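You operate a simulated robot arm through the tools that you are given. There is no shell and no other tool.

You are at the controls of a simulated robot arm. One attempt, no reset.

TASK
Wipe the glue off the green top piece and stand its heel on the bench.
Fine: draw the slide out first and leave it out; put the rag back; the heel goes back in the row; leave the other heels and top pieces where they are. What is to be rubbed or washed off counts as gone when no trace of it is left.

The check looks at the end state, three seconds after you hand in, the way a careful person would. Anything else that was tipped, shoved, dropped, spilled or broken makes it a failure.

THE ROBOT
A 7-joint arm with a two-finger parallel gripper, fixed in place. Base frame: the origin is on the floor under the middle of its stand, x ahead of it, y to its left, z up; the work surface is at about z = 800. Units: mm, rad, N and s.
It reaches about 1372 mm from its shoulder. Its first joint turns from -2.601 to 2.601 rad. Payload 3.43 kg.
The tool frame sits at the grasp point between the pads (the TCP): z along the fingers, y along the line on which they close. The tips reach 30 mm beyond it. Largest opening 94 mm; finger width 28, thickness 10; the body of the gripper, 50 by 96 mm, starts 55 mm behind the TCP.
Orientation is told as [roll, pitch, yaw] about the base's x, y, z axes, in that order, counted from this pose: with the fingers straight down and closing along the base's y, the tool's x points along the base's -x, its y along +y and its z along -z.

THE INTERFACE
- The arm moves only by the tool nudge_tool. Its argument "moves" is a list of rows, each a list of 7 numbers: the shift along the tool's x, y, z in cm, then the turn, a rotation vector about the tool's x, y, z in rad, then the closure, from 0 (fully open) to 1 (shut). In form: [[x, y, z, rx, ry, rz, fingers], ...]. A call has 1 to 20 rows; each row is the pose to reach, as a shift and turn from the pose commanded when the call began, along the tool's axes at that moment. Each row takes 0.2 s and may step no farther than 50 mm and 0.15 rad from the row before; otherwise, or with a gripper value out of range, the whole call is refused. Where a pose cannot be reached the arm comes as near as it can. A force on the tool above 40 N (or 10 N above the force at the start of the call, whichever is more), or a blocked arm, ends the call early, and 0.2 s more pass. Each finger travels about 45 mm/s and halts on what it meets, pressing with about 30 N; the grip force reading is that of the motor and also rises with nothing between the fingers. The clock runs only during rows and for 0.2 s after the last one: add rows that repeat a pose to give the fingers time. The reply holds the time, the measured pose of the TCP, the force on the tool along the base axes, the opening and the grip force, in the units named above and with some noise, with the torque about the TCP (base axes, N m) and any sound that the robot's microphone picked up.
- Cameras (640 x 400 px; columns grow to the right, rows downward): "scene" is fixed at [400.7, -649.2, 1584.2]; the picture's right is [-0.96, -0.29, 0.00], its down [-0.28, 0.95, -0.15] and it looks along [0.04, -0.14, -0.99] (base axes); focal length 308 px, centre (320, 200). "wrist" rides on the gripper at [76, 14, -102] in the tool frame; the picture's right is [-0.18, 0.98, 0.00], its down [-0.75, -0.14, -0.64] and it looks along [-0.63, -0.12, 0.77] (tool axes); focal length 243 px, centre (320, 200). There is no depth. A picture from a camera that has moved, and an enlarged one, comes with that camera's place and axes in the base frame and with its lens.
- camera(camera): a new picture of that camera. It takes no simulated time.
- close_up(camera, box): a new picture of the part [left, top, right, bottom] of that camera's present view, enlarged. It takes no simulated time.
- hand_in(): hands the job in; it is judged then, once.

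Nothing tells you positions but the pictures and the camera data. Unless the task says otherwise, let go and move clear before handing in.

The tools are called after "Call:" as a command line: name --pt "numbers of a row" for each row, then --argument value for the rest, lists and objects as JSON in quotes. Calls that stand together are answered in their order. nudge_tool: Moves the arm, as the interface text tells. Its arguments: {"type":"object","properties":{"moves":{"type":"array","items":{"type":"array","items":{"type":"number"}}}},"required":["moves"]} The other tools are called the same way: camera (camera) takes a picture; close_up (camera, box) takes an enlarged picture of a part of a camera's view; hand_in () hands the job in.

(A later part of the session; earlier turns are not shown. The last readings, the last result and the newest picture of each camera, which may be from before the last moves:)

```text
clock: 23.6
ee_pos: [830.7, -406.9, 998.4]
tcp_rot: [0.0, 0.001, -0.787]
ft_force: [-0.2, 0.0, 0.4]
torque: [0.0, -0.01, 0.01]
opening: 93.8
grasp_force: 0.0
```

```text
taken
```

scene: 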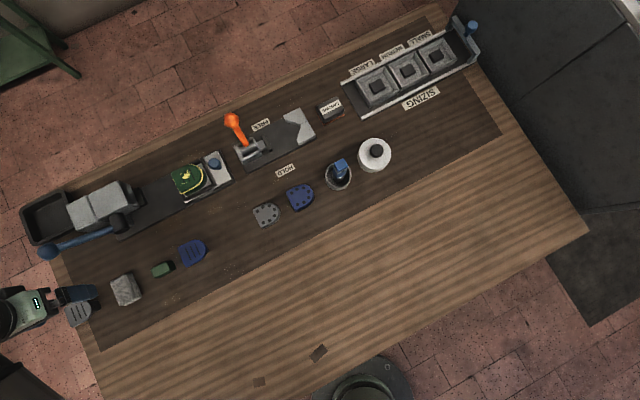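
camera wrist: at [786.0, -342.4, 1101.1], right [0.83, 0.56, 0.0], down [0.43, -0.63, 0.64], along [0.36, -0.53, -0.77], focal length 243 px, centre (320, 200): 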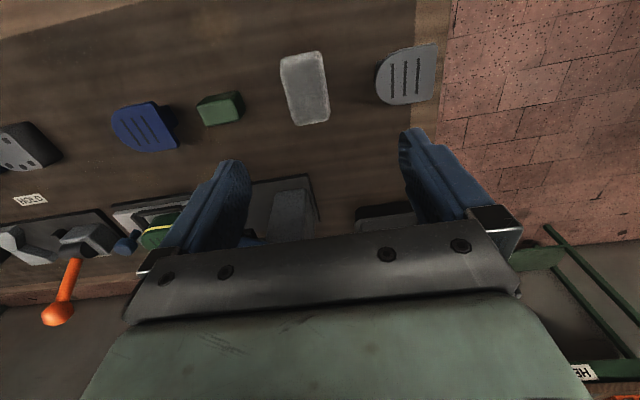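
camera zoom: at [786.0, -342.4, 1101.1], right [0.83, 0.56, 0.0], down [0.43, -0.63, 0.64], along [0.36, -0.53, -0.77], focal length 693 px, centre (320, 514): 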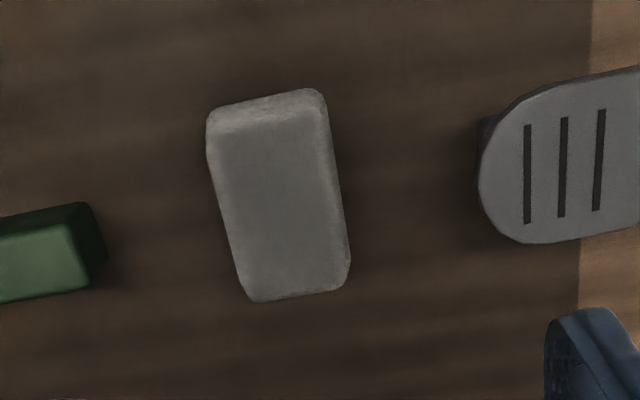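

The rag is a soft pad of about 43 × 63 mm centred near (817, -415), with its long side across the bench. I'll descend partway with the fingers narrowed to stay clear of the overhanging grey top piece, then check centring.

Call:
nudge_tool --pt "0.1 -0.6 2.5 0 0 0 0.28" --pt "0.2 -1.2 5.0 0 0 0 0.28" --pt "0.3 -1.58 7.5 0 0 0 0.28" --pt "0.3 -1.58 10.0 0 0 0 0.28"

Call:
camera --camera "wrist"

Call:
close_up --camera "wrist" --box '[220, 60, 440, 210]'

Call:
close_up --camera "scene" --box '[20, 220, 200, 340]'

```text
clock: 24.6
ee_pos: [817.9, -415.2, 897.0]
tcp_rot: [-0.001, 0.0, -0.786]
ft_force: [-0.1, 0.0, 0.8]
torque: [0.02, 0.03, 0.0]
opening: 67.8
grasp_force: 0.1
```

```text
taken
camera wrist: at [774.3, -351.8, 999.8], right [0.83, 0.56, 0.0], down [0.43, -0.63, 0.64], along [0.36, -0.53, -0.77], focal length 243 px, centre (320, 200)
```

wrist: 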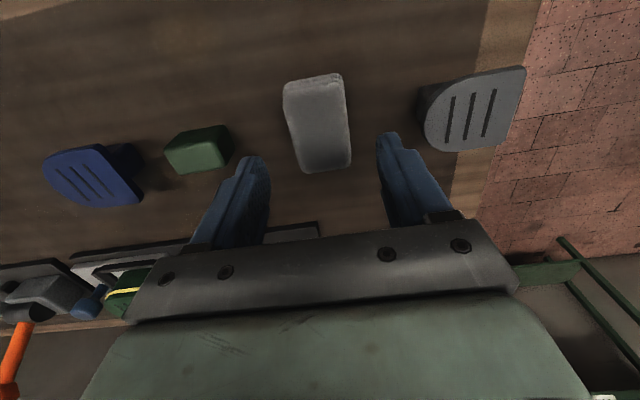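

```text
2.67 times, centred on (330, 135) of wrist
camera zoom: at [774.3, -351.8, 999.8], right [0.83, 0.56, 0.0], down [0.43, -0.63, 0.64], along [0.36, -0.53, -0.77], focal length 647 px, centre (293, 373)
```

zoom: 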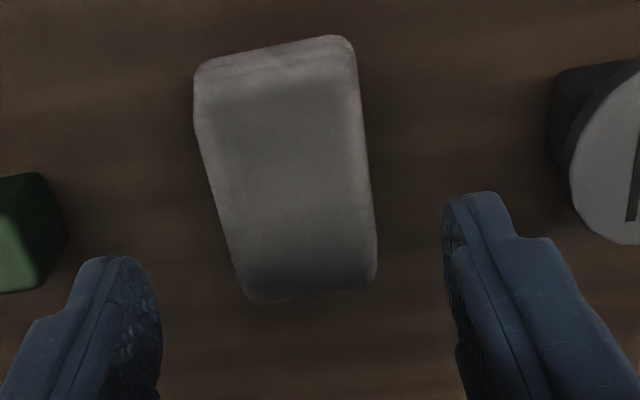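

```text
3.33 times, centred on (110, 280) of scene
camera zoom: at [400.7, -649.2, 1584.2], right [-0.96, -0.29, 0.0], down [-0.28, 0.95, -0.15], along [0.04, -0.14, -0.99], focal length 1027 px, centre (1020, -67)
```

zoom: 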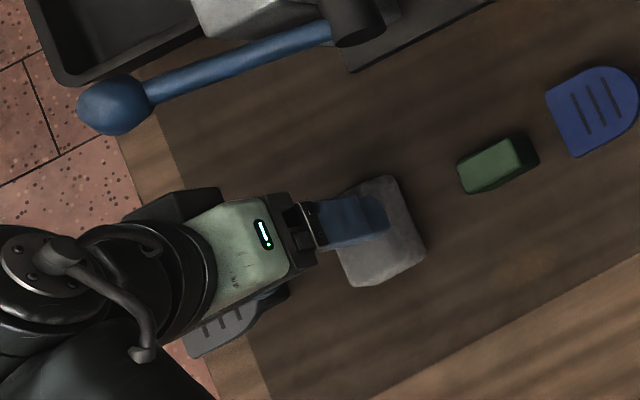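

Centred within a couple of mm. I'll lower so the tips are about 10 mm above the bench, then close on the rag.

Call:
nudge_tool --pt "0.1 -0.2 2.0 0 0 0 0.28" --pt "0.1 -0.2 4.0 0 0 0 0.28" --pt "0.1 -0.2 5.7 0 0 0 0.28" --pt "0.1 -0.2 5.7 0 0 0 0.28" --pt "0.1 -0.2 5.7 0 0 0 0.7" --pt "0.1 -0.2 5.7 0 0 0 1" --pt "0.1 -0.2 5.7 0 0 0 1" --pt "0.1 -0.2 5.7 0 0 0 1" --pt "0.1 -0.2 5.7 0 0 0 1"

Call:
camera --camera "wrist"

Call:
close_up --camera "scene" --box '[20, 220, 200, 340]'

```text
clock: 26.6
ee_pos: [816.5, -417.3, 841.0]
tcp_rot: [0.001, -0.001, -0.785]
ft_force: [-0.2, -0.2, 0.0]
torque: [0.02, -0.02, -0.03]
opening: 45.1
grasp_force: 29.8
```

```text
taken
camera wrist: at [771.7, -353.9, 944.8], right [0.82, 0.57, 0.0], down [0.43, -0.63, 0.64], along [0.36, -0.53, -0.77], focal length 243 px, centre (320, 200)
```

wrist: 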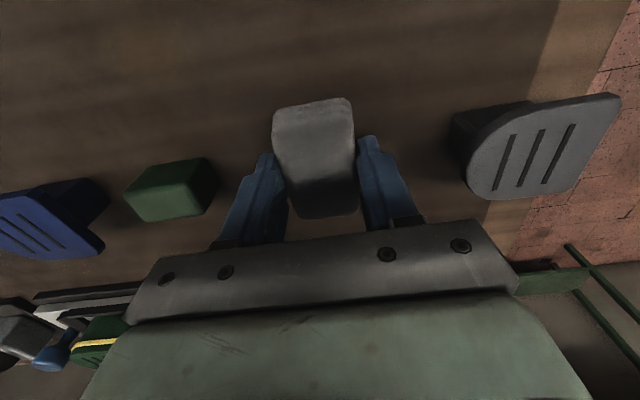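

```text
3.33 times, centred on (110, 280) of scene
camera zoom: at [400.7, -649.2, 1584.2], right [-0.96, -0.29, 0.0], down [-0.28, 0.95, -0.15], along [0.04, -0.14, -0.99], focal length 1027 px, centre (1020, -67)
```

zoom: 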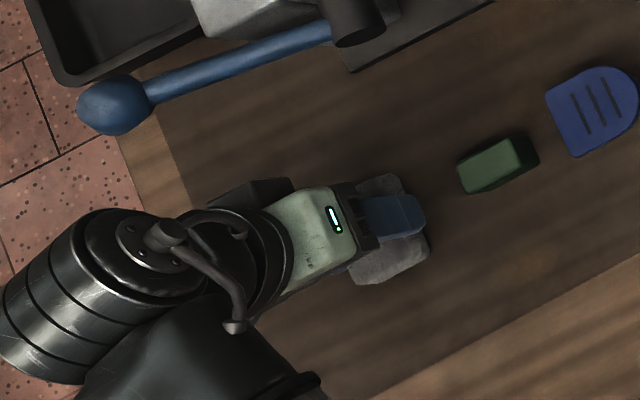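

The rag is held (45 mm) with the grasp at TCP (816.5, -417.3, 841), yaw -0.785, which I'll reuse to put it back. I'll lift it and carry it above the green top piece.

Call:
nudge_tool --pt "0 0 -3 0 0 0 1" --pt "0 0 -7 0 0 0 1" --pt "0 0 -11 0 0 0 1" --pt "0 0 -15 0 0 0 1" --pt "0 0 -17.5 0 0 0 1" --pt "-2.05 -3.27 -17.5 0 0 0 1" --pt "-4.1 -6.54 -17.5 0 0 0 1" --pt "-6.16 -9.8 -17.5 0 0 0 1" --pt "-8.2 -13.1 -17.5 0 0 0 1" --pt "-10.26 -16.4 -17.5 0 0 0 1" --pt "-12.3 -19.6 -17.5 0 0 0 1" --pt "-14.4 -22.9 -17.5 0 0 0 1" --pt "-16.42 -26.18 -17.5 0 0 0 1"

Call:
camera --camera "wrist"

Call:
close_up --camera "wrist" --box '[220, 40, 440, 230]'

Call:
camera --camera "scene"

```text
clock: 29.4
ee_pos: [747.6, -715.9, 1018.2]
tcp_rot: [0.001, 0.0, -0.783]
ft_force: [0.1, 0.5, 0.0]
torque: [-0.02, -0.01, 0.03]
opening: 44.9
grasp_force: 29.9
```

```text
taken
camera wrist: at [703.0, -651.6, 1121.0], right [0.82, 0.57, 0.0], down [0.43, -0.63, 0.64], along [0.36, -0.53, -0.77], focal length 243 px, centre (320, 200)
```

wrist: 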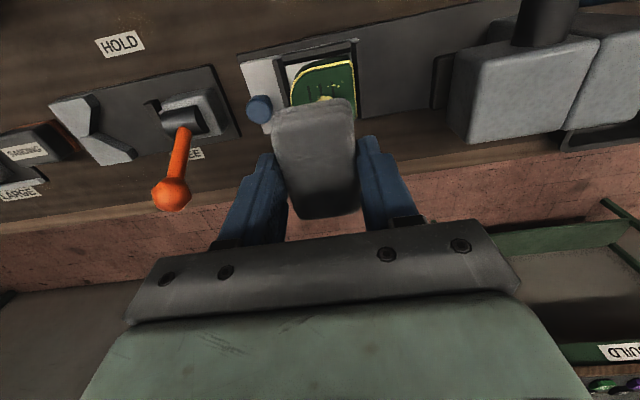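

```text
2.11 times, centred on (330, 135) of wrist
camera zoom: at [703.0, -651.6, 1121.0], right [0.82, 0.57, 0.0], down [0.43, -0.63, 0.64], along [0.36, -0.53, -0.77], focal length 511 px, centre (299, 337)
```

zoom: 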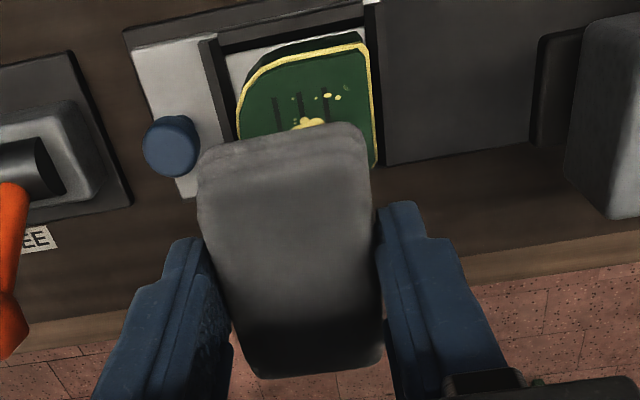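

```text
taken
```

scene: 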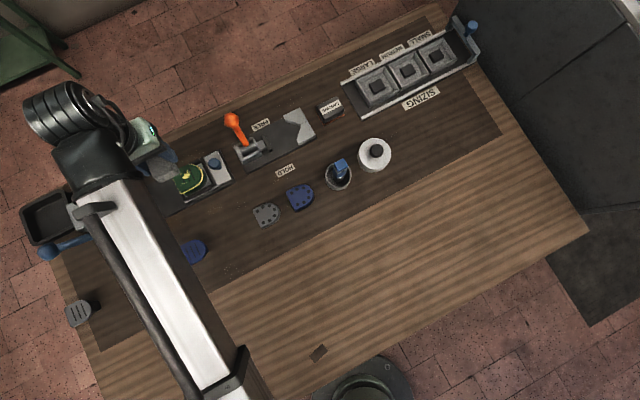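

I'm centred over the top piece (about (748, -717)). I'll descend toward contact, which I expect near TCP z = 911, in small checks.

Call:
nudge_tool --pt "0 0 4 0 0 0 1" --pt "0 0 8 0 0 0 1" --pt "0 0 9 0 0 0 1" --pt "0 0 9.5 0 0 0 1"

Call:
close_up --camera "scene" --box '[120, 110, 260, 210]'

Call:
close_up --camera "wrist" --box '[220, 40, 440, 230]'

```text
clock: 30.4
ee_pos: [748.5, -716.8, 923.1]
tcp_rot: [0.0, -0.001, -0.786]
ft_force: [-0.1, -0.2, -1.3]
torque: [0.0, -0.01, 0.0]
opening: 44.8
grasp_force: 30.0
```

```text
4.00 times, centred on (190, 160) of scene
camera zoom: at [400.7, -649.2, 1584.2], right [-0.96, -0.29, 0.0], down [-0.28, 0.95, -0.15], along [0.04, -0.14, -0.99], focal length 1232 px, centre (840, 360)
```

zoom: 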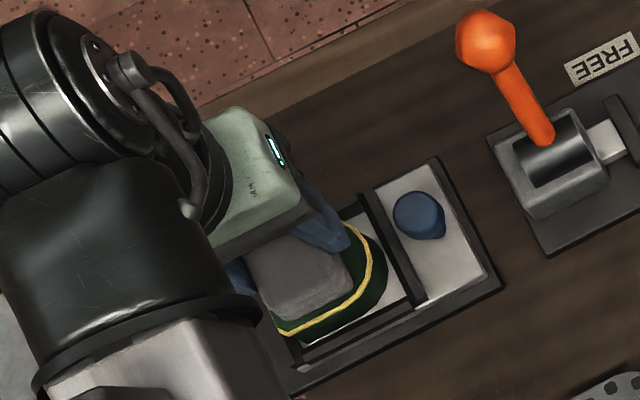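

```text
2.11 times, centred on (330, 135) of wrist
camera zoom: at [703.6, -654.1, 1025.3], right [0.82, 0.57, 0.0], down [0.43, -0.63, 0.64], along [0.36, -0.53, -0.77], focal length 511 px, centre (299, 337)
```

zoom: 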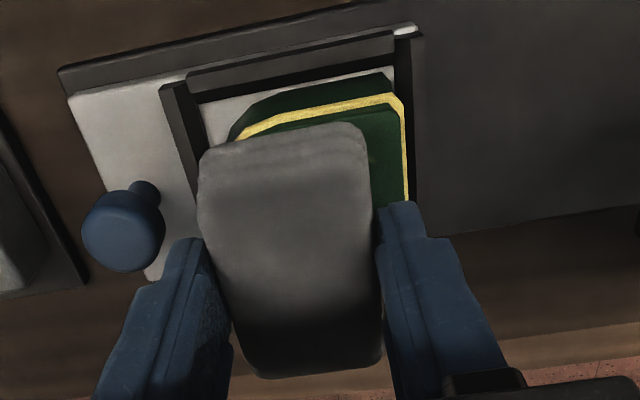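

Call:
nudge_tool --pt "0 0 0.3 0 0 0 1" --pt "0 0 0.6 0 0 0 1" --pt "0 0 0.8 0 0 0 1"

```text
clock: 31.2
ee_pos: [747.3, -717.0, 913.8]
tcp_rot: [-0.001, -0.001, -0.787]
ft_force: [0.3, 0.5, -0.5]
torque: [0.01, 0.03, -0.02]
opening: 44.7
grasp_force: 30.1
```

Call:
nudge_tool --pt "0 0 0.2 0 0 0 1" --pt "0 0 0.4 0 0 0 1" --pt "0 0 0.5 0 0 0 1"

Call:
close_up --camera "scene" --box '[150, 130, 250, 210]'

```text
clock: 32.0
ee_pos: [749.1, -718.0, 909.4]
tcp_rot: [0.0, -0.001, -0.786]
ft_force: [0.0, -0.1, -1.4]
torque: [0.0, -0.01, 0.03]
opening: 44.6
grasp_force: 30.5
```

```text
5.00 times, centred on (200, 170) of scene
camera zoom: at [400.7, -649.2, 1584.2], right [-0.96, -0.29, 0.0], down [-0.28, 0.95, -0.15], along [0.04, -0.14, -0.99], focal length 1540 px, centre (920, 350)
```

zoom: 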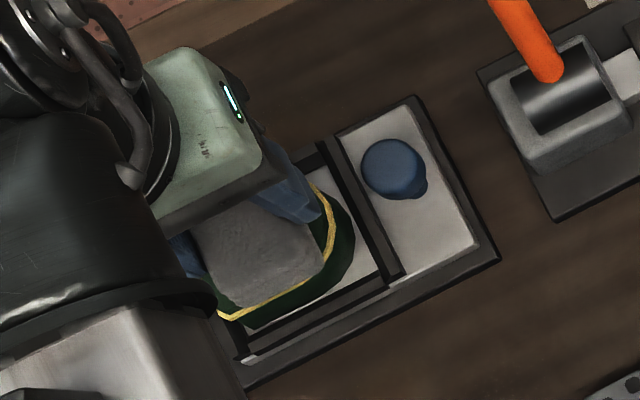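

Call:
nudge_tool --pt "0 0 0.2 0 0 0 1" --pt "0 0 0.4 0 0 0 1" --pt "0 0 0.5 0 0 0 1"

```text
clock: 32.8
ee_pos: [747.8, -717.5, 902.3]
tcp_rot: [0.0, 0.0, -0.784]
ft_force: [0.0, -0.3, -1.1]
torque: [-0.01, -0.01, 0.01]
opening: 45.0
grasp_force: 30.1
```

Call:
nudge_tool --pt "0 0 0.2 0 0 0 1" --pt "0 0 0.4 0 0 0 1"

Call:
close_up --camera "wrist" --box '[220, 40, 440, 230]'

```text
clock: 33.4
ee_pos: [748.8, -717.6, 901.3]
tcp_rot: [-0.001, -0.001, -0.785]
ft_force: [0.7, -2.8, 14.5]
torque: [-0.06, -0.09, -0.02]
opening: 45.0
grasp_force: 29.9
```

```text
2.11 times, centred on (330, 135) of wrist
camera zoom: at [702.9, -653.4, 1004.1], right [0.83, 0.56, 0.0], down [0.43, -0.63, 0.64], along [0.36, -0.53, -0.77], focal length 511 px, centre (299, 337)
```

zoom: 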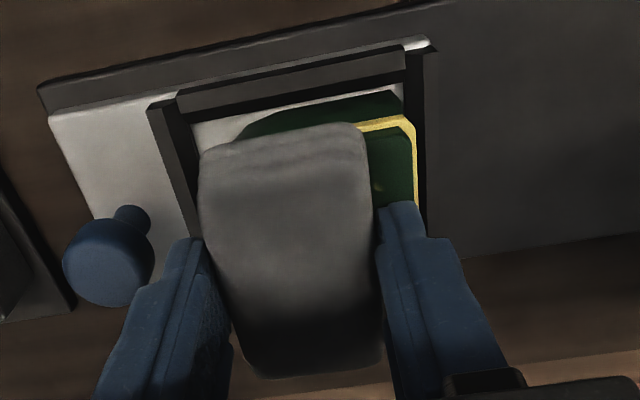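

Contact made at TCP z about 901 with 14 N. I'll scrub across the slide direction (so the slide isn't pushed back in), then lift to see the effect.

Call:
nudge_tool --pt "0.5 0 0 0 0 0 1" --pt "1.0 0 0 0 0 0 1" --pt "0.5 0 0 0 0 0 1" --pt "0 0 0 0 0 0 1" --pt "-0.5 0 0 0 0 0 1" --pt "-1.0 0 0 0 0 0 1" --pt "-0.5 0 0 0 0 0 1" --pt "0 0 0 0 0 0 1" --pt "0.5 0 0 0 0 0 1" --pt "1.0 0 0 0 0 0 1" --pt "0.5 0 0 0 0 0 1" --pt "0 0 0 0 0 0 1" --pt "-0.5 0 0 0 0 0 1" --pt "-1.0 0 0 0 0 0 1" --pt "-0.5 0 0 0 0 0 1" --pt "0 0 0 0 0 0 1"

Call:
close_up --camera "wrist" --box '[220, 40, 440, 230]'

Call:
close_up --camera "scene" --box '[150, 130, 250, 210]'

```text
clock: 36.8
ee_pos: [749.3, -718.4, 901.2]
tcp_rot: [-0.001, -0.006, -0.785]
ft_force: [9.2, -7.4, 15.2]
torque: [-0.28, -0.37, -0.05]
opening: 44.9
grasp_force: 30.2
```

```text
2.11 times, centred on (330, 135) of wrist
camera zoom: at [703.7, -654.7, 1003.1], right [0.82, 0.57, 0.0], down [0.43, -0.63, 0.65], along [0.37, -0.53, -0.76], focal length 511 px, centre (299, 337)
```

zoom: 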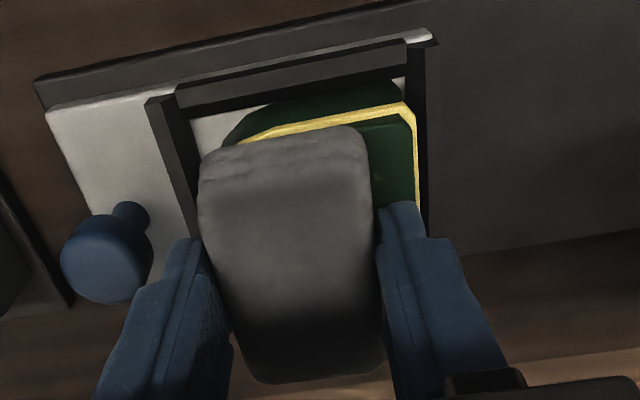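

```text
5.00 times, centred on (200, 170) of scene
camera zoom: at [400.7, -649.2, 1584.2], right [-0.96, -0.29, 0.0], down [-0.28, 0.95, -0.15], along [0.04, -0.14, -0.99], focal length 1540 px, centre (920, 350)
```

zoom: 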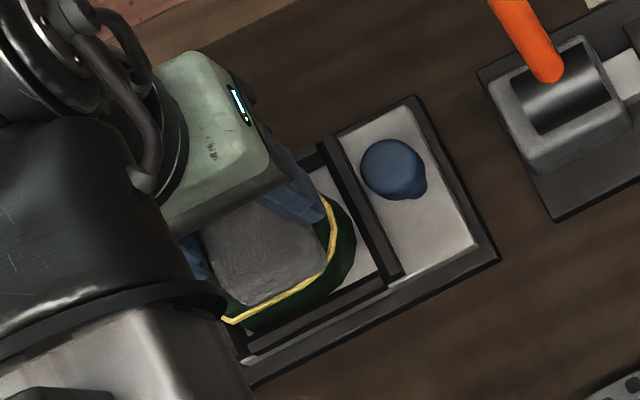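

I'll lift and shift the rag toward the back to see the face.

Call:
nudge_tool --pt "0 0 -2 0 0 0 1" --pt "-2 0 -5 0 0 0 1" --pt "-6 0 -7 0 0 0 1"

Call:
close_up --camera "wrist" --box '[240, 0, 440, 140]'

Call:
close_up --camera "scene" --box '[150, 130, 250, 210]'

```text
clock: 37.6
ee_pos: [789.5, -758.6, 969.5]
tcp_rot: [-0.001, 0.0, -0.785]
ft_force: [0.3, 0.6, -0.3]
torque: [-0.04, -0.01, 0.02]
opening: 44.8
grasp_force: 29.9
```

```text
2.86 times, centred on (340, 70) of wrist
camera zoom: at [744.8, -695.1, 1072.4], right [0.82, 0.57, 0.0], down [0.43, -0.63, 0.64], along [0.36, -0.53, -0.77], focal length 693 px, centre (263, 571)
```

zoom: 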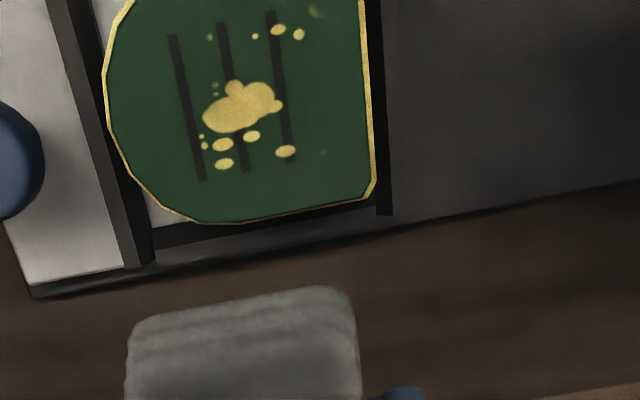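

```text
5.00 times, centred on (200, 170) of scene
camera zoom: at [400.7, -649.2, 1584.2], right [-0.96, -0.29, 0.0], down [-0.28, 0.95, -0.15], along [0.04, -0.14, -0.99], focal length 1540 px, centre (920, 350)
```

zoom: 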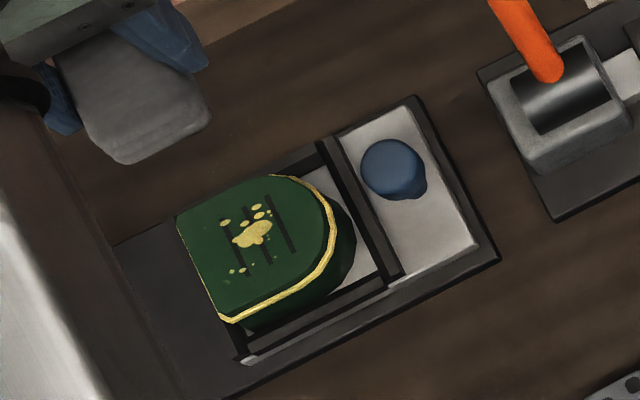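

The stain sits at about (753, -715) with the face at z about 863, so the rag was on it, but I see little change so far. I'll scrub again with longer strokes and a little more pressure.

Call:
nudge_tool --pt "-2 0 4 0 0 0 1" --pt "0 0 6 0 0 0 1" --pt "0 0 7.05 0 0 0 1" --pt "0.7 0 7.05 0 0 0 1" --pt "1.4 0 7.05 0 0 0 1" --pt "0.7 0 7.05 0 0 0 1" --pt "0 0 7.05 0 0 0 1" --pt "-0.7 0 7.05 0 0 0 1" --pt "-1.4 0 7.05 0 0 0 1" --pt "-0.7 0 7.05 0 0 0 1" --pt "0 0 7.05 0 0 0 1" --pt "0.7 0 7.05 0 0 0 1" --pt "1.4 0 7.05 0 0 0 1" --pt "0.7 0 7.05 0 0 0 1" --pt "0 0 7.05 0 0 0 1" --pt "-0.7 0 7.05 0 0 0 1" --pt "-1.4 0 7.05 0 0 0 1" --pt "-0.7 0 7.05 0 0 0 1" --pt "0 0 7.05 0 0 0 1"

```text
clock: 41.6
ee_pos: [789.1, -759.4, 899.5]
tcp_rot: [0.001, 0.001, -0.785]
ft_force: [-2.9, 2.6, 15.5]
torque: [0.51, 0.43, 0.05]
opening: 45.0
grasp_force: 29.9
```

I made a mistake there: the strokes started from the shifted pose, so the rag only rubbed the heel's back edge. I'll check that nothing was disturbed.

Call:
nudge_tool --pt "0 0 -3 0 0 0 1" --pt "0 0 -7 0 0 0 1"

Call:
close_up --camera "wrist" --box '[240, 0, 440, 140]'

Call:
close_up --camera "scene" --box '[150, 130, 250, 210]'

```text
clock: 42.2
ee_pos: [790.3, -759.0, 969.6]
tcp_rot: [0.0, 0.0, -0.785]
ft_force: [-0.6, -0.7, -1.0]
torque: [-0.01, -0.02, 0.03]
opening: 44.8
grasp_force: 29.5
```

```text
2.86 times, centred on (340, 70) of wrist
camera zoom: at [745.6, -695.3, 1072.4], right [0.82, 0.57, 0.0], down [0.43, -0.63, 0.64], along [0.36, -0.53, -0.77], focal length 693 px, centre (263, 571)
```

zoom: 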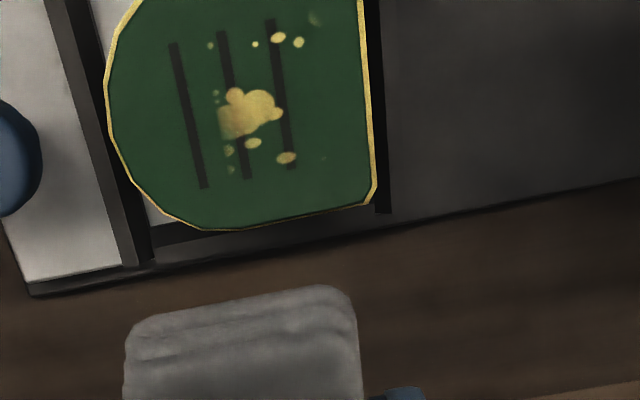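

```text
5.00 times, centred on (200, 170) of scene
camera zoom: at [400.7, -649.2, 1584.2], right [-0.96, -0.29, 0.0], down [-0.28, 0.95, -0.15], along [0.04, -0.14, -0.99], focal length 1540 px, centre (920, 350)
```

zoom: 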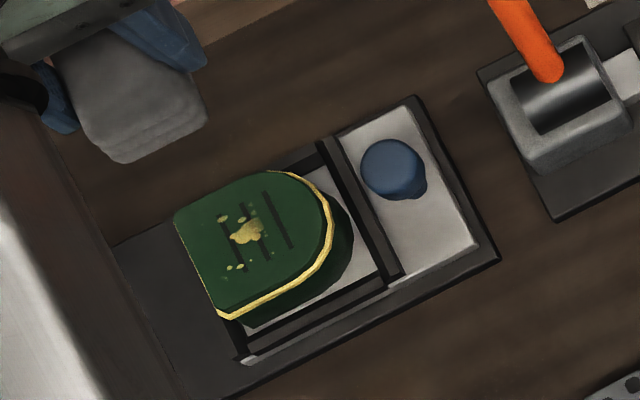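

The heel is undisturbed, and that pass actually removed part of the glue: the left-back portion. I'll zoom in to see exactly which area was cleaned.

Call:
close_up --camera "wrist" --box '[270, 0, 380, 85]'

Call:
close_up --camera "scene" --box '[170, 155, 215, 200]'

Call:
camera --camera "wrist"

```text
4.71 times, centred on (325, 42) of wrist
camera zoom: at [745.6, -695.3, 1072.4], right [0.82, 0.57, 0.0], down [0.43, -0.63, 0.64], along [0.36, -0.53, -0.77], focal length 1142 px, centre (296, 941)
```

zoom: 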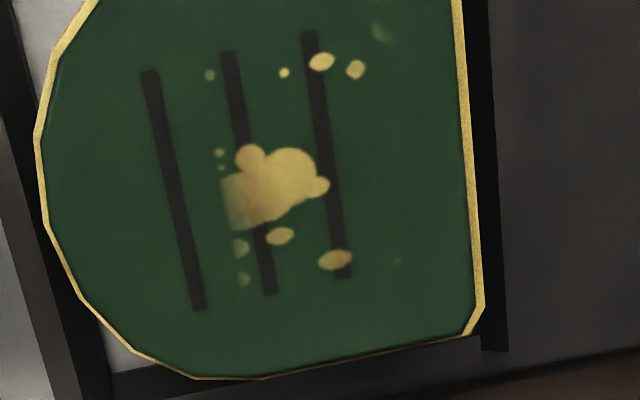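

```text
8.89 times, centred on (192, 178) of scene
camera zoom: at [400.7, -649.2, 1584.2], right [-0.96, -0.29, 0.0], down [-0.28, 0.95, -0.15], along [0.04, -0.14, -0.99], focal length 2738 px, centre (1453, 400)
```

zoom: 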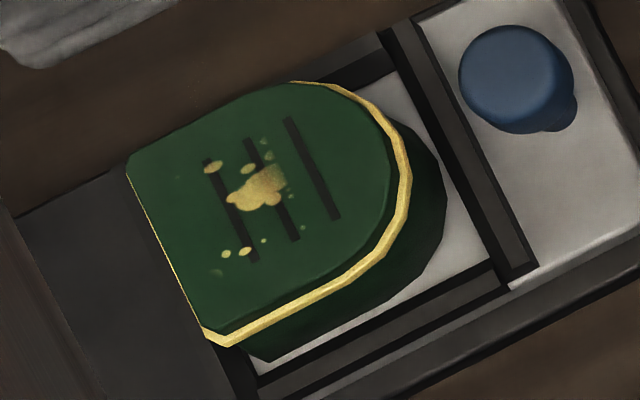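

```text
taken
camera wrist: at [745.6, -695.3, 1072.4], right [0.82, 0.57, 0.0], down [0.43, -0.63, 0.64], along [0.36, -0.53, -0.77], focal length 243 px, centre (320, 200)
```

wrist: 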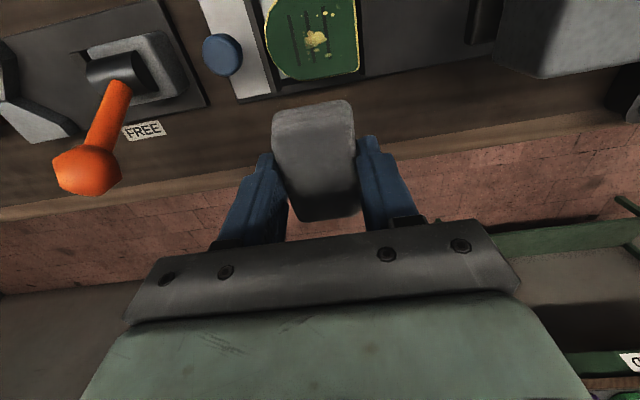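

The rag does clean; the strokes that worked had more concentrated pressure. I'll return over the centre properly (x +6 cm) and scrub with higher pressure, about 28 N.

Call:
nudge_tool --pt "3 0 2 0 0 0 1" --pt "6 0.2 5 0 0 0 1" --pt "6 0.4 6.8 0 0 0 1" --pt "6 0.4 7.1 0 0 0 1" --pt "6.7 0.4 7.12 0 0 0 1" --pt "7.4 0.4 7.12 0 0 0 1" --pt "6.7 0.4 7.12 0 0 0 1" --pt "6 0.4 7.12 0 0 0 1" --pt "5.3 0.4 7.12 0 0 0 1" --pt "4.6 0.4 7.12 0 0 0 1" --pt "5.3 0.4 7.12 0 0 0 1" --pt "6 0.4 7.12 0 0 0 1" --pt "6.7 0.4 7.12 0 0 0 1" --pt "7.4 0.4 7.12 0 0 0 1" --pt "6.7 0.4 7.12 0 0 0 1" --pt "6 0.4 7.12 0 0 0 1" --pt "5.3 0.4 7.12 0 0 0 1" --pt "4.6 0.4 7.12 0 0 0 1" --pt "5.3 0.4 7.12 0 0 0 1" --pt "6 0.4 7.12 0 0 0 1"

Call:
close_up --camera "scene" --box '[150, 130, 250, 210]'

Call:
close_up --camera "wrist" --box '[220, 40, 440, 230]'

```text
clock: 46.4
ee_pos: [751.3, -716.1, 897.2]
tcp_rot: [0.0, -0.006, -0.787]
ft_force: [10.3, -10.7, 20.2]
torque: [-0.39, -0.48, -0.01]
opening: 44.9
grasp_force: 29.4
```

```text
5.00 times, centred on (200, 170) of scene
camera zoom: at [400.7, -649.2, 1584.2], right [-0.96, -0.29, 0.0], down [-0.28, 0.95, -0.15], along [0.04, -0.14, -0.99], focal length 1540 px, centre (920, 350)
```

zoom: 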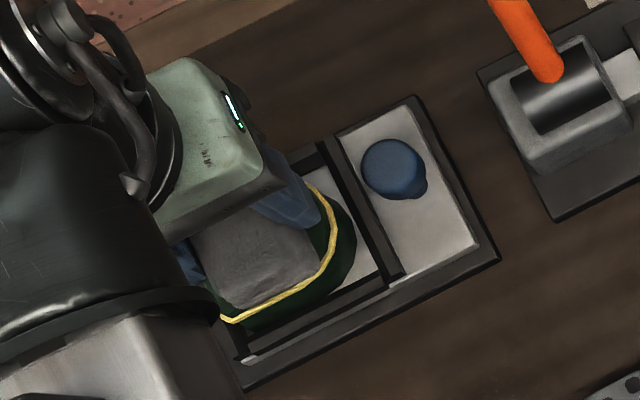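

```text
2.11 times, centred on (330, 135) of wrist
camera zoom: at [706.4, -651.9, 1000.7], right [0.83, 0.56, 0.0], down [0.43, -0.63, 0.65], along [0.37, -0.53, -0.76], focal length 511 px, centre (299, 337)
```

zoom: 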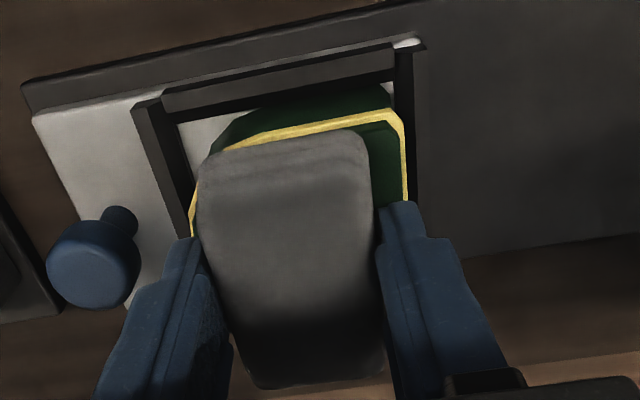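

Call:
nudge_tool --pt "0 0 -2 0 0 0 1" --pt "-2 0 -5 0 0 0 1" --pt "-6 0 -7 0 0 0 1"

Call:
close_up --camera "wrist" --box '[270, 0, 380, 85]'

Call:
close_up --camera "scene" --box '[170, 155, 215, 200]'

Call:
camera --camera "wrist"

```text
clock: 47.2
ee_pos: [791.1, -756.8, 967.6]
tcp_rot: [0.0, 0.001, -0.786]
ft_force: [-0.1, 0.6, 0.3]
torque: [0.0, 0.0, -0.02]
opening: 45.0
grasp_force: 29.5
```

```text
4.71 times, centred on (325, 42) of wrist
camera zoom: at [746.3, -692.9, 1071.0], right [0.82, 0.57, 0.0], down [0.43, -0.63, 0.64], along [0.36, -0.53, -0.77], focal length 1142 px, centre (296, 941)
```

zoom: 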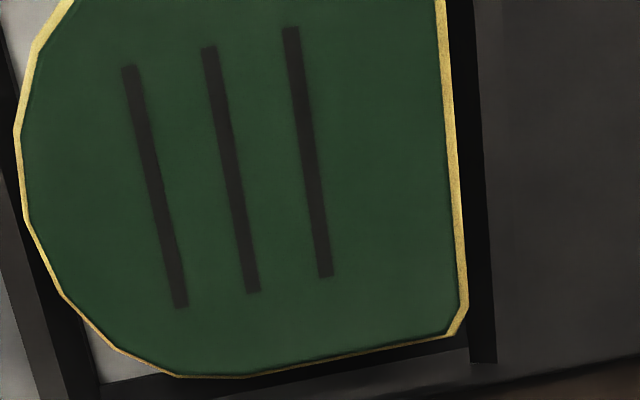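

```text
8.89 times, centred on (192, 178) of scene
camera zoom: at [400.7, -649.2, 1584.2], right [-0.96, -0.29, 0.0], down [-0.28, 0.95, -0.15], along [0.04, -0.14, -0.99], focal length 2738 px, centre (1453, 400)
```

zoom: 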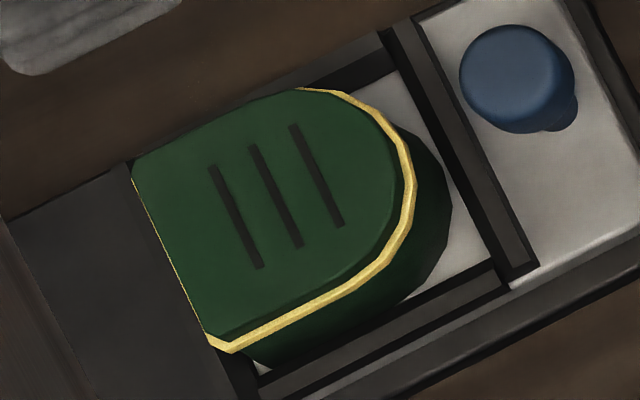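

```text
taken
camera wrist: at [746.3, -692.9, 1071.0], right [0.82, 0.57, 0.0], down [0.43, -0.63, 0.64], along [0.36, -0.53, -0.77], focal length 243 px, centre (320, 200)
```

wrist: 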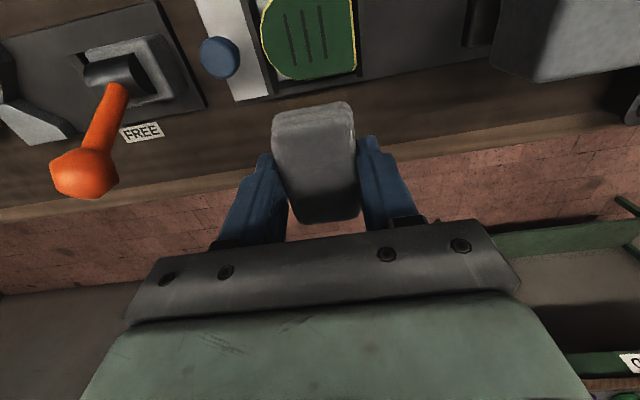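

The splashes are gone from the grooved face as far as I can see; I'll inspect at high zoom for any faint traces.

Call:
close_up --camera "scene" --box '[176, 162, 208, 184]'

Call:
close_up --camera "wrist" --box '[255, 0, 365, 40]'

Call:
close_up --camera "wrist" --box '[260, 35, 365, 85]'

```text
16.00 times, centred on (192, 173) of scene
camera zoom: at [400.7, -649.2, 1584.2], right [-0.96, -0.29, 0.0], down [-0.28, 0.95, -0.15], along [0.04, -0.14, -0.99], focal length 4928 px, centre (2368, 632)
```

zoom: 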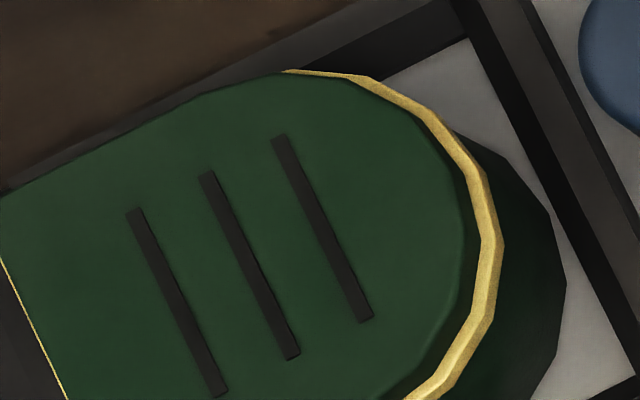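

```text
5.82 times, centred on (310, 20) of wrist
camera zoom: at [746.3, -692.9, 1071.0], right [0.82, 0.57, 0.0], down [0.43, -0.63, 0.64], along [0.36, -0.53, -0.77], focal length 1412 px, centre (378, 1247)
```

zoom: 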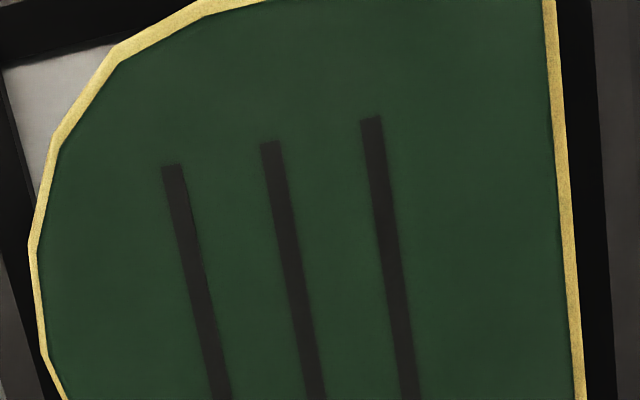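

```text
6.10 times, centred on (312, 60) of wrist
camera zoom: at [746.3, -692.9, 1071.0], right [0.82, 0.57, 0.0], down [0.43, -0.63, 0.64], along [0.36, -0.53, -0.77], focal length 1479 px, centre (366, 1053)
```

zoom: 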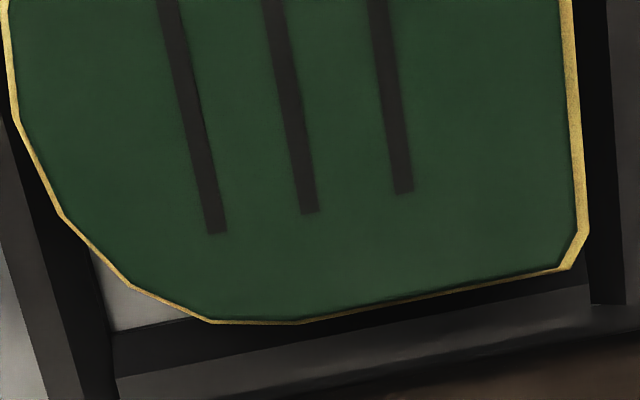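

The face is clean. The even yellow strip at the seam looks like the bonding layer itself, but I'll test whether it wipes: bring the rag to the heel's front side and make a gentle downward stroke against it.

Call:
nudge_tool --pt "4 0 0 0 0 0 1" --pt "8 0 0 0 0 0 1" --pt "12 0 0 0 0 0 1" --pt "12 0 4 0 0 0 1" --pt "12 0 7 0 0 0 1" --pt "12 0 8 0 0 0 1"

Call:
close_up --camera "scene" --box '[140, 140, 240, 220]'

Call:
camera --camera "wrist"

```text
clock: 48.6
ee_pos: [705.7, -671.3, 892.1]
tcp_rot: [0.0, -0.005, -0.785]
ft_force: [-4.7, 2.9, 39.9]
torque: [-0.77, -1.32, 0.05]
opening: 45.5
grasp_force: 30.5
```

```text
5.00 times, centred on (190, 180) of scene
camera zoom: at [400.7, -649.2, 1584.2], right [-0.96, -0.29, 0.0], down [-0.28, 0.95, -0.15], along [0.04, -0.14, -0.99], focal length 1540 px, centre (970, 300)
```

zoom: 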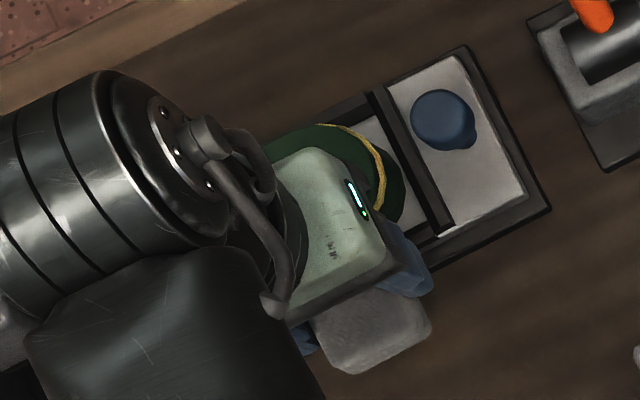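

```text
taken
camera wrist: at [661.2, -607.7, 995.3], right [0.83, 0.56, 0.0], down [0.43, -0.63, 0.65], along [0.37, -0.53, -0.76], focal length 243 px, centre (320, 200)
```

wrist: 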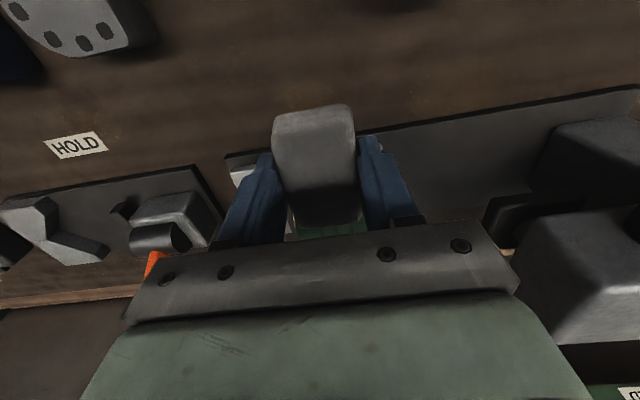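

The rag's end landed on the heel's front edge instead of beside it. I'll lift off and check.

Call:
nudge_tool --pt "0 0 -1 0 0 0 1" --pt "0 0 -4 0 0 0 1" --pt "4 0 -7 0 0 0 1" --pt "8 0 -9 0 0 0 1"

Call:
close_up --camera "scene" --box '[140, 140, 240, 220]'

Call:
camera --camera "wrist"

```text
clock: 49.6
ee_pos: [650.9, -615.1, 976.0]
tcp_rot: [0.0, 0.0, -0.786]
ft_force: [0.4, -1.1, 0.0]
torque: [0.05, 0.04, -0.01]
opening: 45.2
grasp_force: 29.9
```

```text
5.00 times, centred on (190, 180) of scene
camera zoom: at [400.7, -649.2, 1584.2], right [-0.96, -0.29, 0.0], down [-0.28, 0.95, -0.15], along [0.04, -0.14, -0.99], focal length 1540 px, centre (970, 300)
```

zoom: 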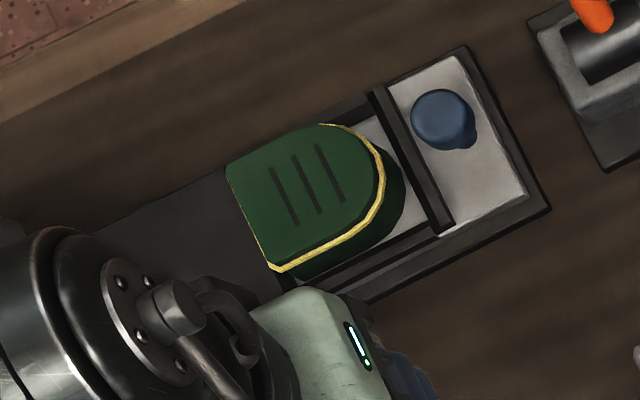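

```text
taken
camera wrist: at [606.2, -552.4, 1077.7], right [0.82, 0.57, 0.0], down [0.43, -0.63, 0.64], along [0.36, -0.53, -0.77], focal length 243 px, centre (320, 200)
```

wrist: 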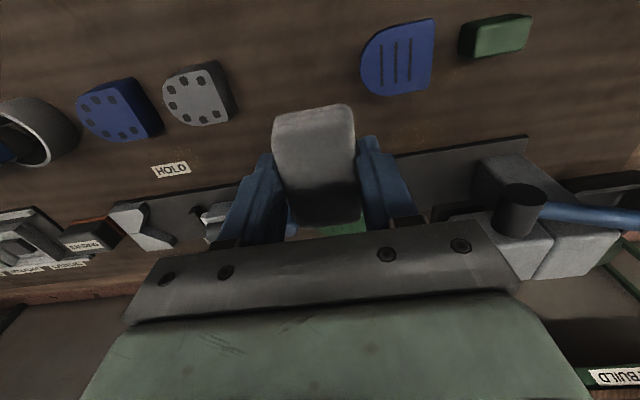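

The heel wasn't disturbed. I'll retry the seam test from further forward: come down clear of the heel, then press the rag's end against the side.

Call:
nudge_tool --pt "-3 0 0 0 0 0 1" --pt "-6 -0.3 0 0 0 0 1" --pt "-6 -0.3 4 0 0 0 1" --pt "-6 -0.3 8 0 0 0 1" --pt "-6 -0.3 9.2 0 0 0 1"

Call:
close_up --camera "scene" --box '[140, 140, 240, 220]'

```text
clock: 50.8
ee_pos: [692.5, -661.4, 886.0]
tcp_rot: [0.001, 0.001, -0.785]
ft_force: [0.2, -0.4, -0.3]
torque: [0.0, 0.02, 0.04]
opening: 45.0
grasp_force: 30.1
```

```text
5.00 times, centred on (190, 180) of scene
camera zoom: at [400.7, -649.2, 1584.2], right [-0.96, -0.29, 0.0], down [-0.28, 0.95, -0.15], along [0.04, -0.14, -0.99], focal length 1540 px, centre (970, 300)
```

zoom: 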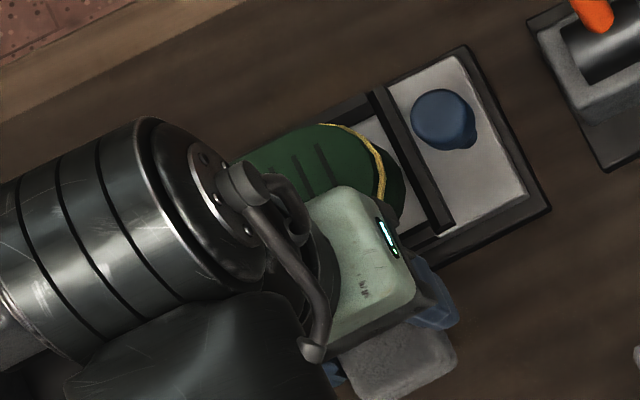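

Call:
nudge_tool --pt "0 0 0.6 0 0 0 1" --pt "-0.5 0 0.6 0 0 0 1" --pt "-1.0 0 0.6 0 0 0 1" --pt "-1.3 0 0.6 0 0 0 1" --pt "-1.6 0 0.6 0 0 0 1"

```text
clock: 52.0
ee_pos: [703.1, -671.9, 878.4]
tcp_rot: [0.001, 0.0, -0.785]
ft_force: [-0.8, 0.8, -0.4]
torque: [0.04, -0.03, -0.02]
opening: 45.1
grasp_force: 30.1
```

Call:
nudge_tool --pt "-0.2 0 0 0 0 0 1" --pt "-0.4 0 0 0 0 0 1" --pt "-0.4 0 0 0 0 0 1"

```text
clock: 52.8
ee_pos: [704.1, -674.4, 879.8]
tcp_rot: [0.0, 0.004, -0.785]
ft_force: [-14.7, 14.4, 6.8]
torque: [0.15, 0.2, -0.08]
opening: 45.0
grasp_force: 29.8
```

Call:
nudge_tool --pt "0 0 0.3 0 0 0 1" --pt "0 0 0.6 0 0 0 1" --pt "0 -0.5 0.6 0 0 0 1" --pt "0 -1.0 0.6 0 0 0 1" --pt "1 -1.0 0.4 0 0 0 1" --pt "1 0 0 0 0 0 1" --pt "0 0 0 0 0 0 1" --pt "0 -0.5 0.2 0 0 0 1" --pt "0 -1.0 0.4 0 0 0 1" --pt "0 -1.0 0.7 0 0 0 1" --pt "1 -1.0 0.5 0 0 0 1" --pt "3 -1.0 -1 0 0 0 1" --pt "6 -1 -5 0 0 0 1" --pt "9 -1 -8 0 0 0 1"

Call:
close_up --camera "scene" --box '[150, 140, 240, 212]'

Call:
camera --camera "wrist"

```text
clock: 55.8
ee_pos: [635.0, -619.5, 963.8]
tcp_rot: [-0.001, 0.0, -0.786]
ft_force: [-0.2, 0.3, -1.1]
torque: [0.03, 0.02, -0.01]
opening: 45.2
grasp_force: 30.3
```

```text
5.56 times, centred on (195, 176) of scene
camera zoom: at [400.7, -649.2, 1584.2], right [-0.96, -0.29, 0.0], down [-0.28, 0.95, -0.15], along [0.04, -0.14, -0.99], focal length 1711 px, centre (1014, 333)
```

zoom: 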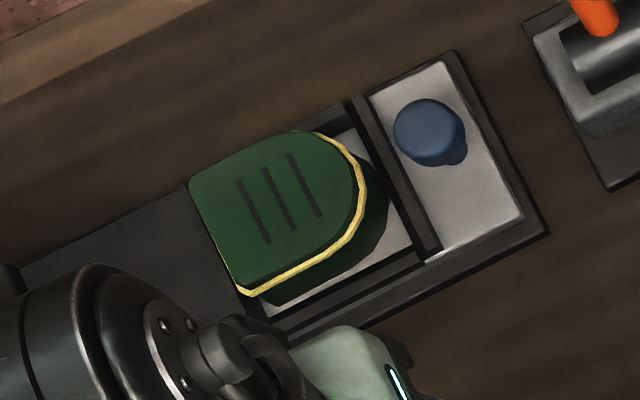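

```text
taken
camera wrist: at [591.1, -556.5, 1065.3], right [0.83, 0.56, 0.0], down [0.43, -0.63, 0.64], along [0.36, -0.53, -0.77], focal length 243 px, centre (320, 200)
```

wrist: 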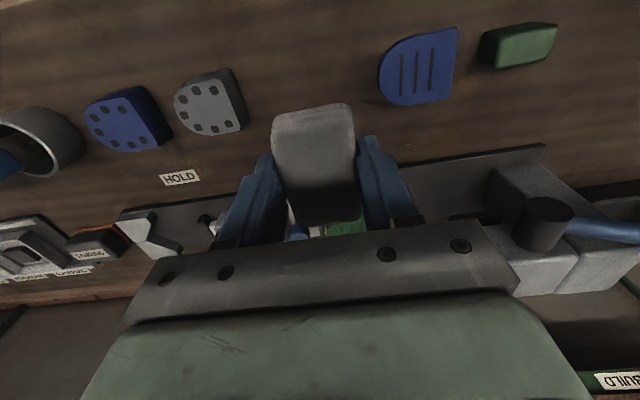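

The seam strip is unchanged by rubbing, so it is the permanent bond line, and the face is clean. I'll take the rag back to where it was picked up.

Call:
nudge_tool --pt "0.2 4.5 -1 0 0 0 1" --pt "0.5 9.0 -1 0 0 0 1" --pt "0.75 13.5 -1 0 0 0 1" --pt "1.0 18.0 -1 0 0 0 1" --pt "1.25 22.6 -1 0 0 0 1" --pt "1.49 27.1 -1 0 0 0 1" --pt "1.49 27.1 3 0 0 0 1" --pt "1.49 27.1 7 0 0 0 1" --pt "1.49 27.1 10 0 0 0 1" --pt "1.49 27.1 10.5 0 0 0 1"

Call:
camera --camera "wrist"

Call:
close_up --camera "scene" --box '[20, 220, 200, 340]'

```text
clock: 58.0
ee_pos: [817.2, -414.5, 854.2]
tcp_rot: [-0.001, -0.002, -0.785]
ft_force: [0.3, 0.1, -0.8]
torque: [0.0, 0.01, 0.01]
opening: 44.9
grasp_force: 29.6
```

```text
taken
camera wrist: at [772.2, -351.7, 957.3], right [0.82, 0.57, 0.0], down [0.43, -0.63, 0.64], along [0.36, -0.53, -0.77], focal length 243 px, centre (320, 200)
```

wrist: 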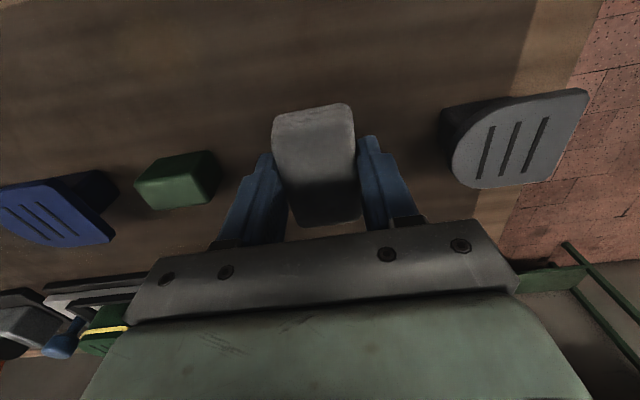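

```text
3.33 times, centred on (110, 280) of scene
camera zoom: at [400.7, -649.2, 1584.2], right [-0.96, -0.29, 0.0], down [-0.28, 0.95, -0.15], along [0.04, -0.14, -0.99], focal length 1027 px, centre (1020, -67)
```

zoom: 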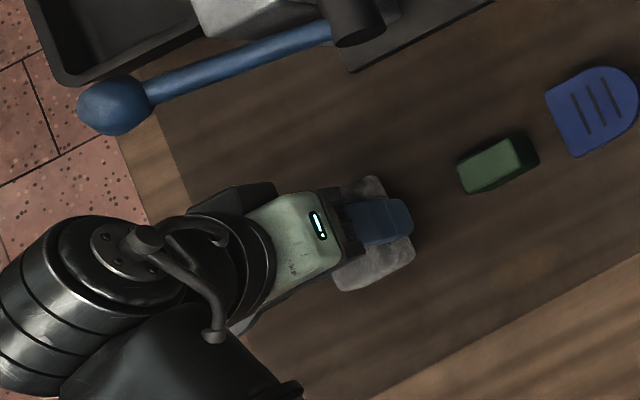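

Call:
nudge_tool --pt "-0.1 -0.2 0.6 0 0 0 1" --pt "-0.1 -0.2 1.1 0 0 0 1" --pt "-0.1 -0.2 1.5 0 0 0 1"

```text
clock: 58.8
ee_pos: [815.9, -418.6, 839.2]
tcp_rot: [0.0, 0.001, -0.787]
ft_force: [-1.2, 0.5, 0.5]
torque: [-0.01, -0.01, 0.0]
opening: 45.1
grasp_force: 30.1
```

Call:
nudge_tool --pt "0 0 0.2 0 0 0 1" --pt "0 0 0.35 0 0 0 1" --pt "0 0 0.35 0 0 0 1"

```text
clock: 59.6
ee_pos: [817.1, -418.4, 837.9]
tcp_rot: [-0.001, -0.003, -0.785]
ft_force: [6.4, -6.1, 32.3]
torque: [0.43, 0.4, 0.0]
opening: 45.4
grasp_force: 30.3
```

Contact with the bench. I'll ease off the pressure, open to just clear the rag, and lift away.

Call:
nudge_tool --pt "0 0 -0.25 0 0 0 1" --pt "0 0 -0.25 0 0 0 1" --pt "0 0 -0.25 0 0 0 0.4" --pt "0 0 -0.25 0 0 0 0.3" --pt "0 0 -0.25 0 0 0 0.28" --pt "0 0 -0.25 0 0 0 0.28"

Call:
camera --camera "wrist"

```text
clock: 61.0
ee_pos: [815.6, -418.0, 838.4]
tcp_rot: [0.0, 0.001, -0.785]
ft_force: [0.3, 0.1, 0.6]
torque: [-0.01, 0.0, -0.03]
opening: 68.0
grasp_force: 0.1
```

```text
taken
camera wrist: at [770.4, -354.3, 942.2], right [0.82, 0.57, 0.0], down [0.43, -0.63, 0.64], along [0.36, -0.53, -0.77], focal length 243 px, centre (320, 200)
```

wrist: 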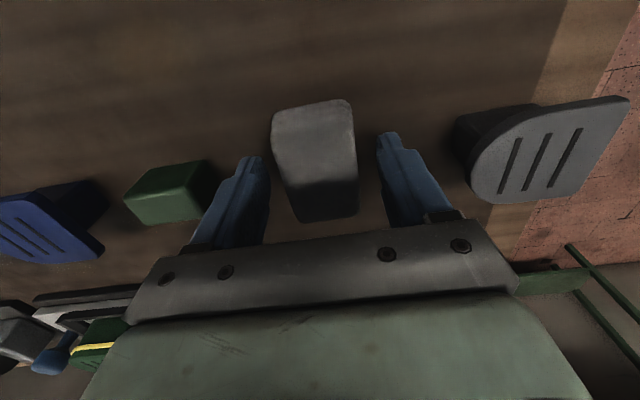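

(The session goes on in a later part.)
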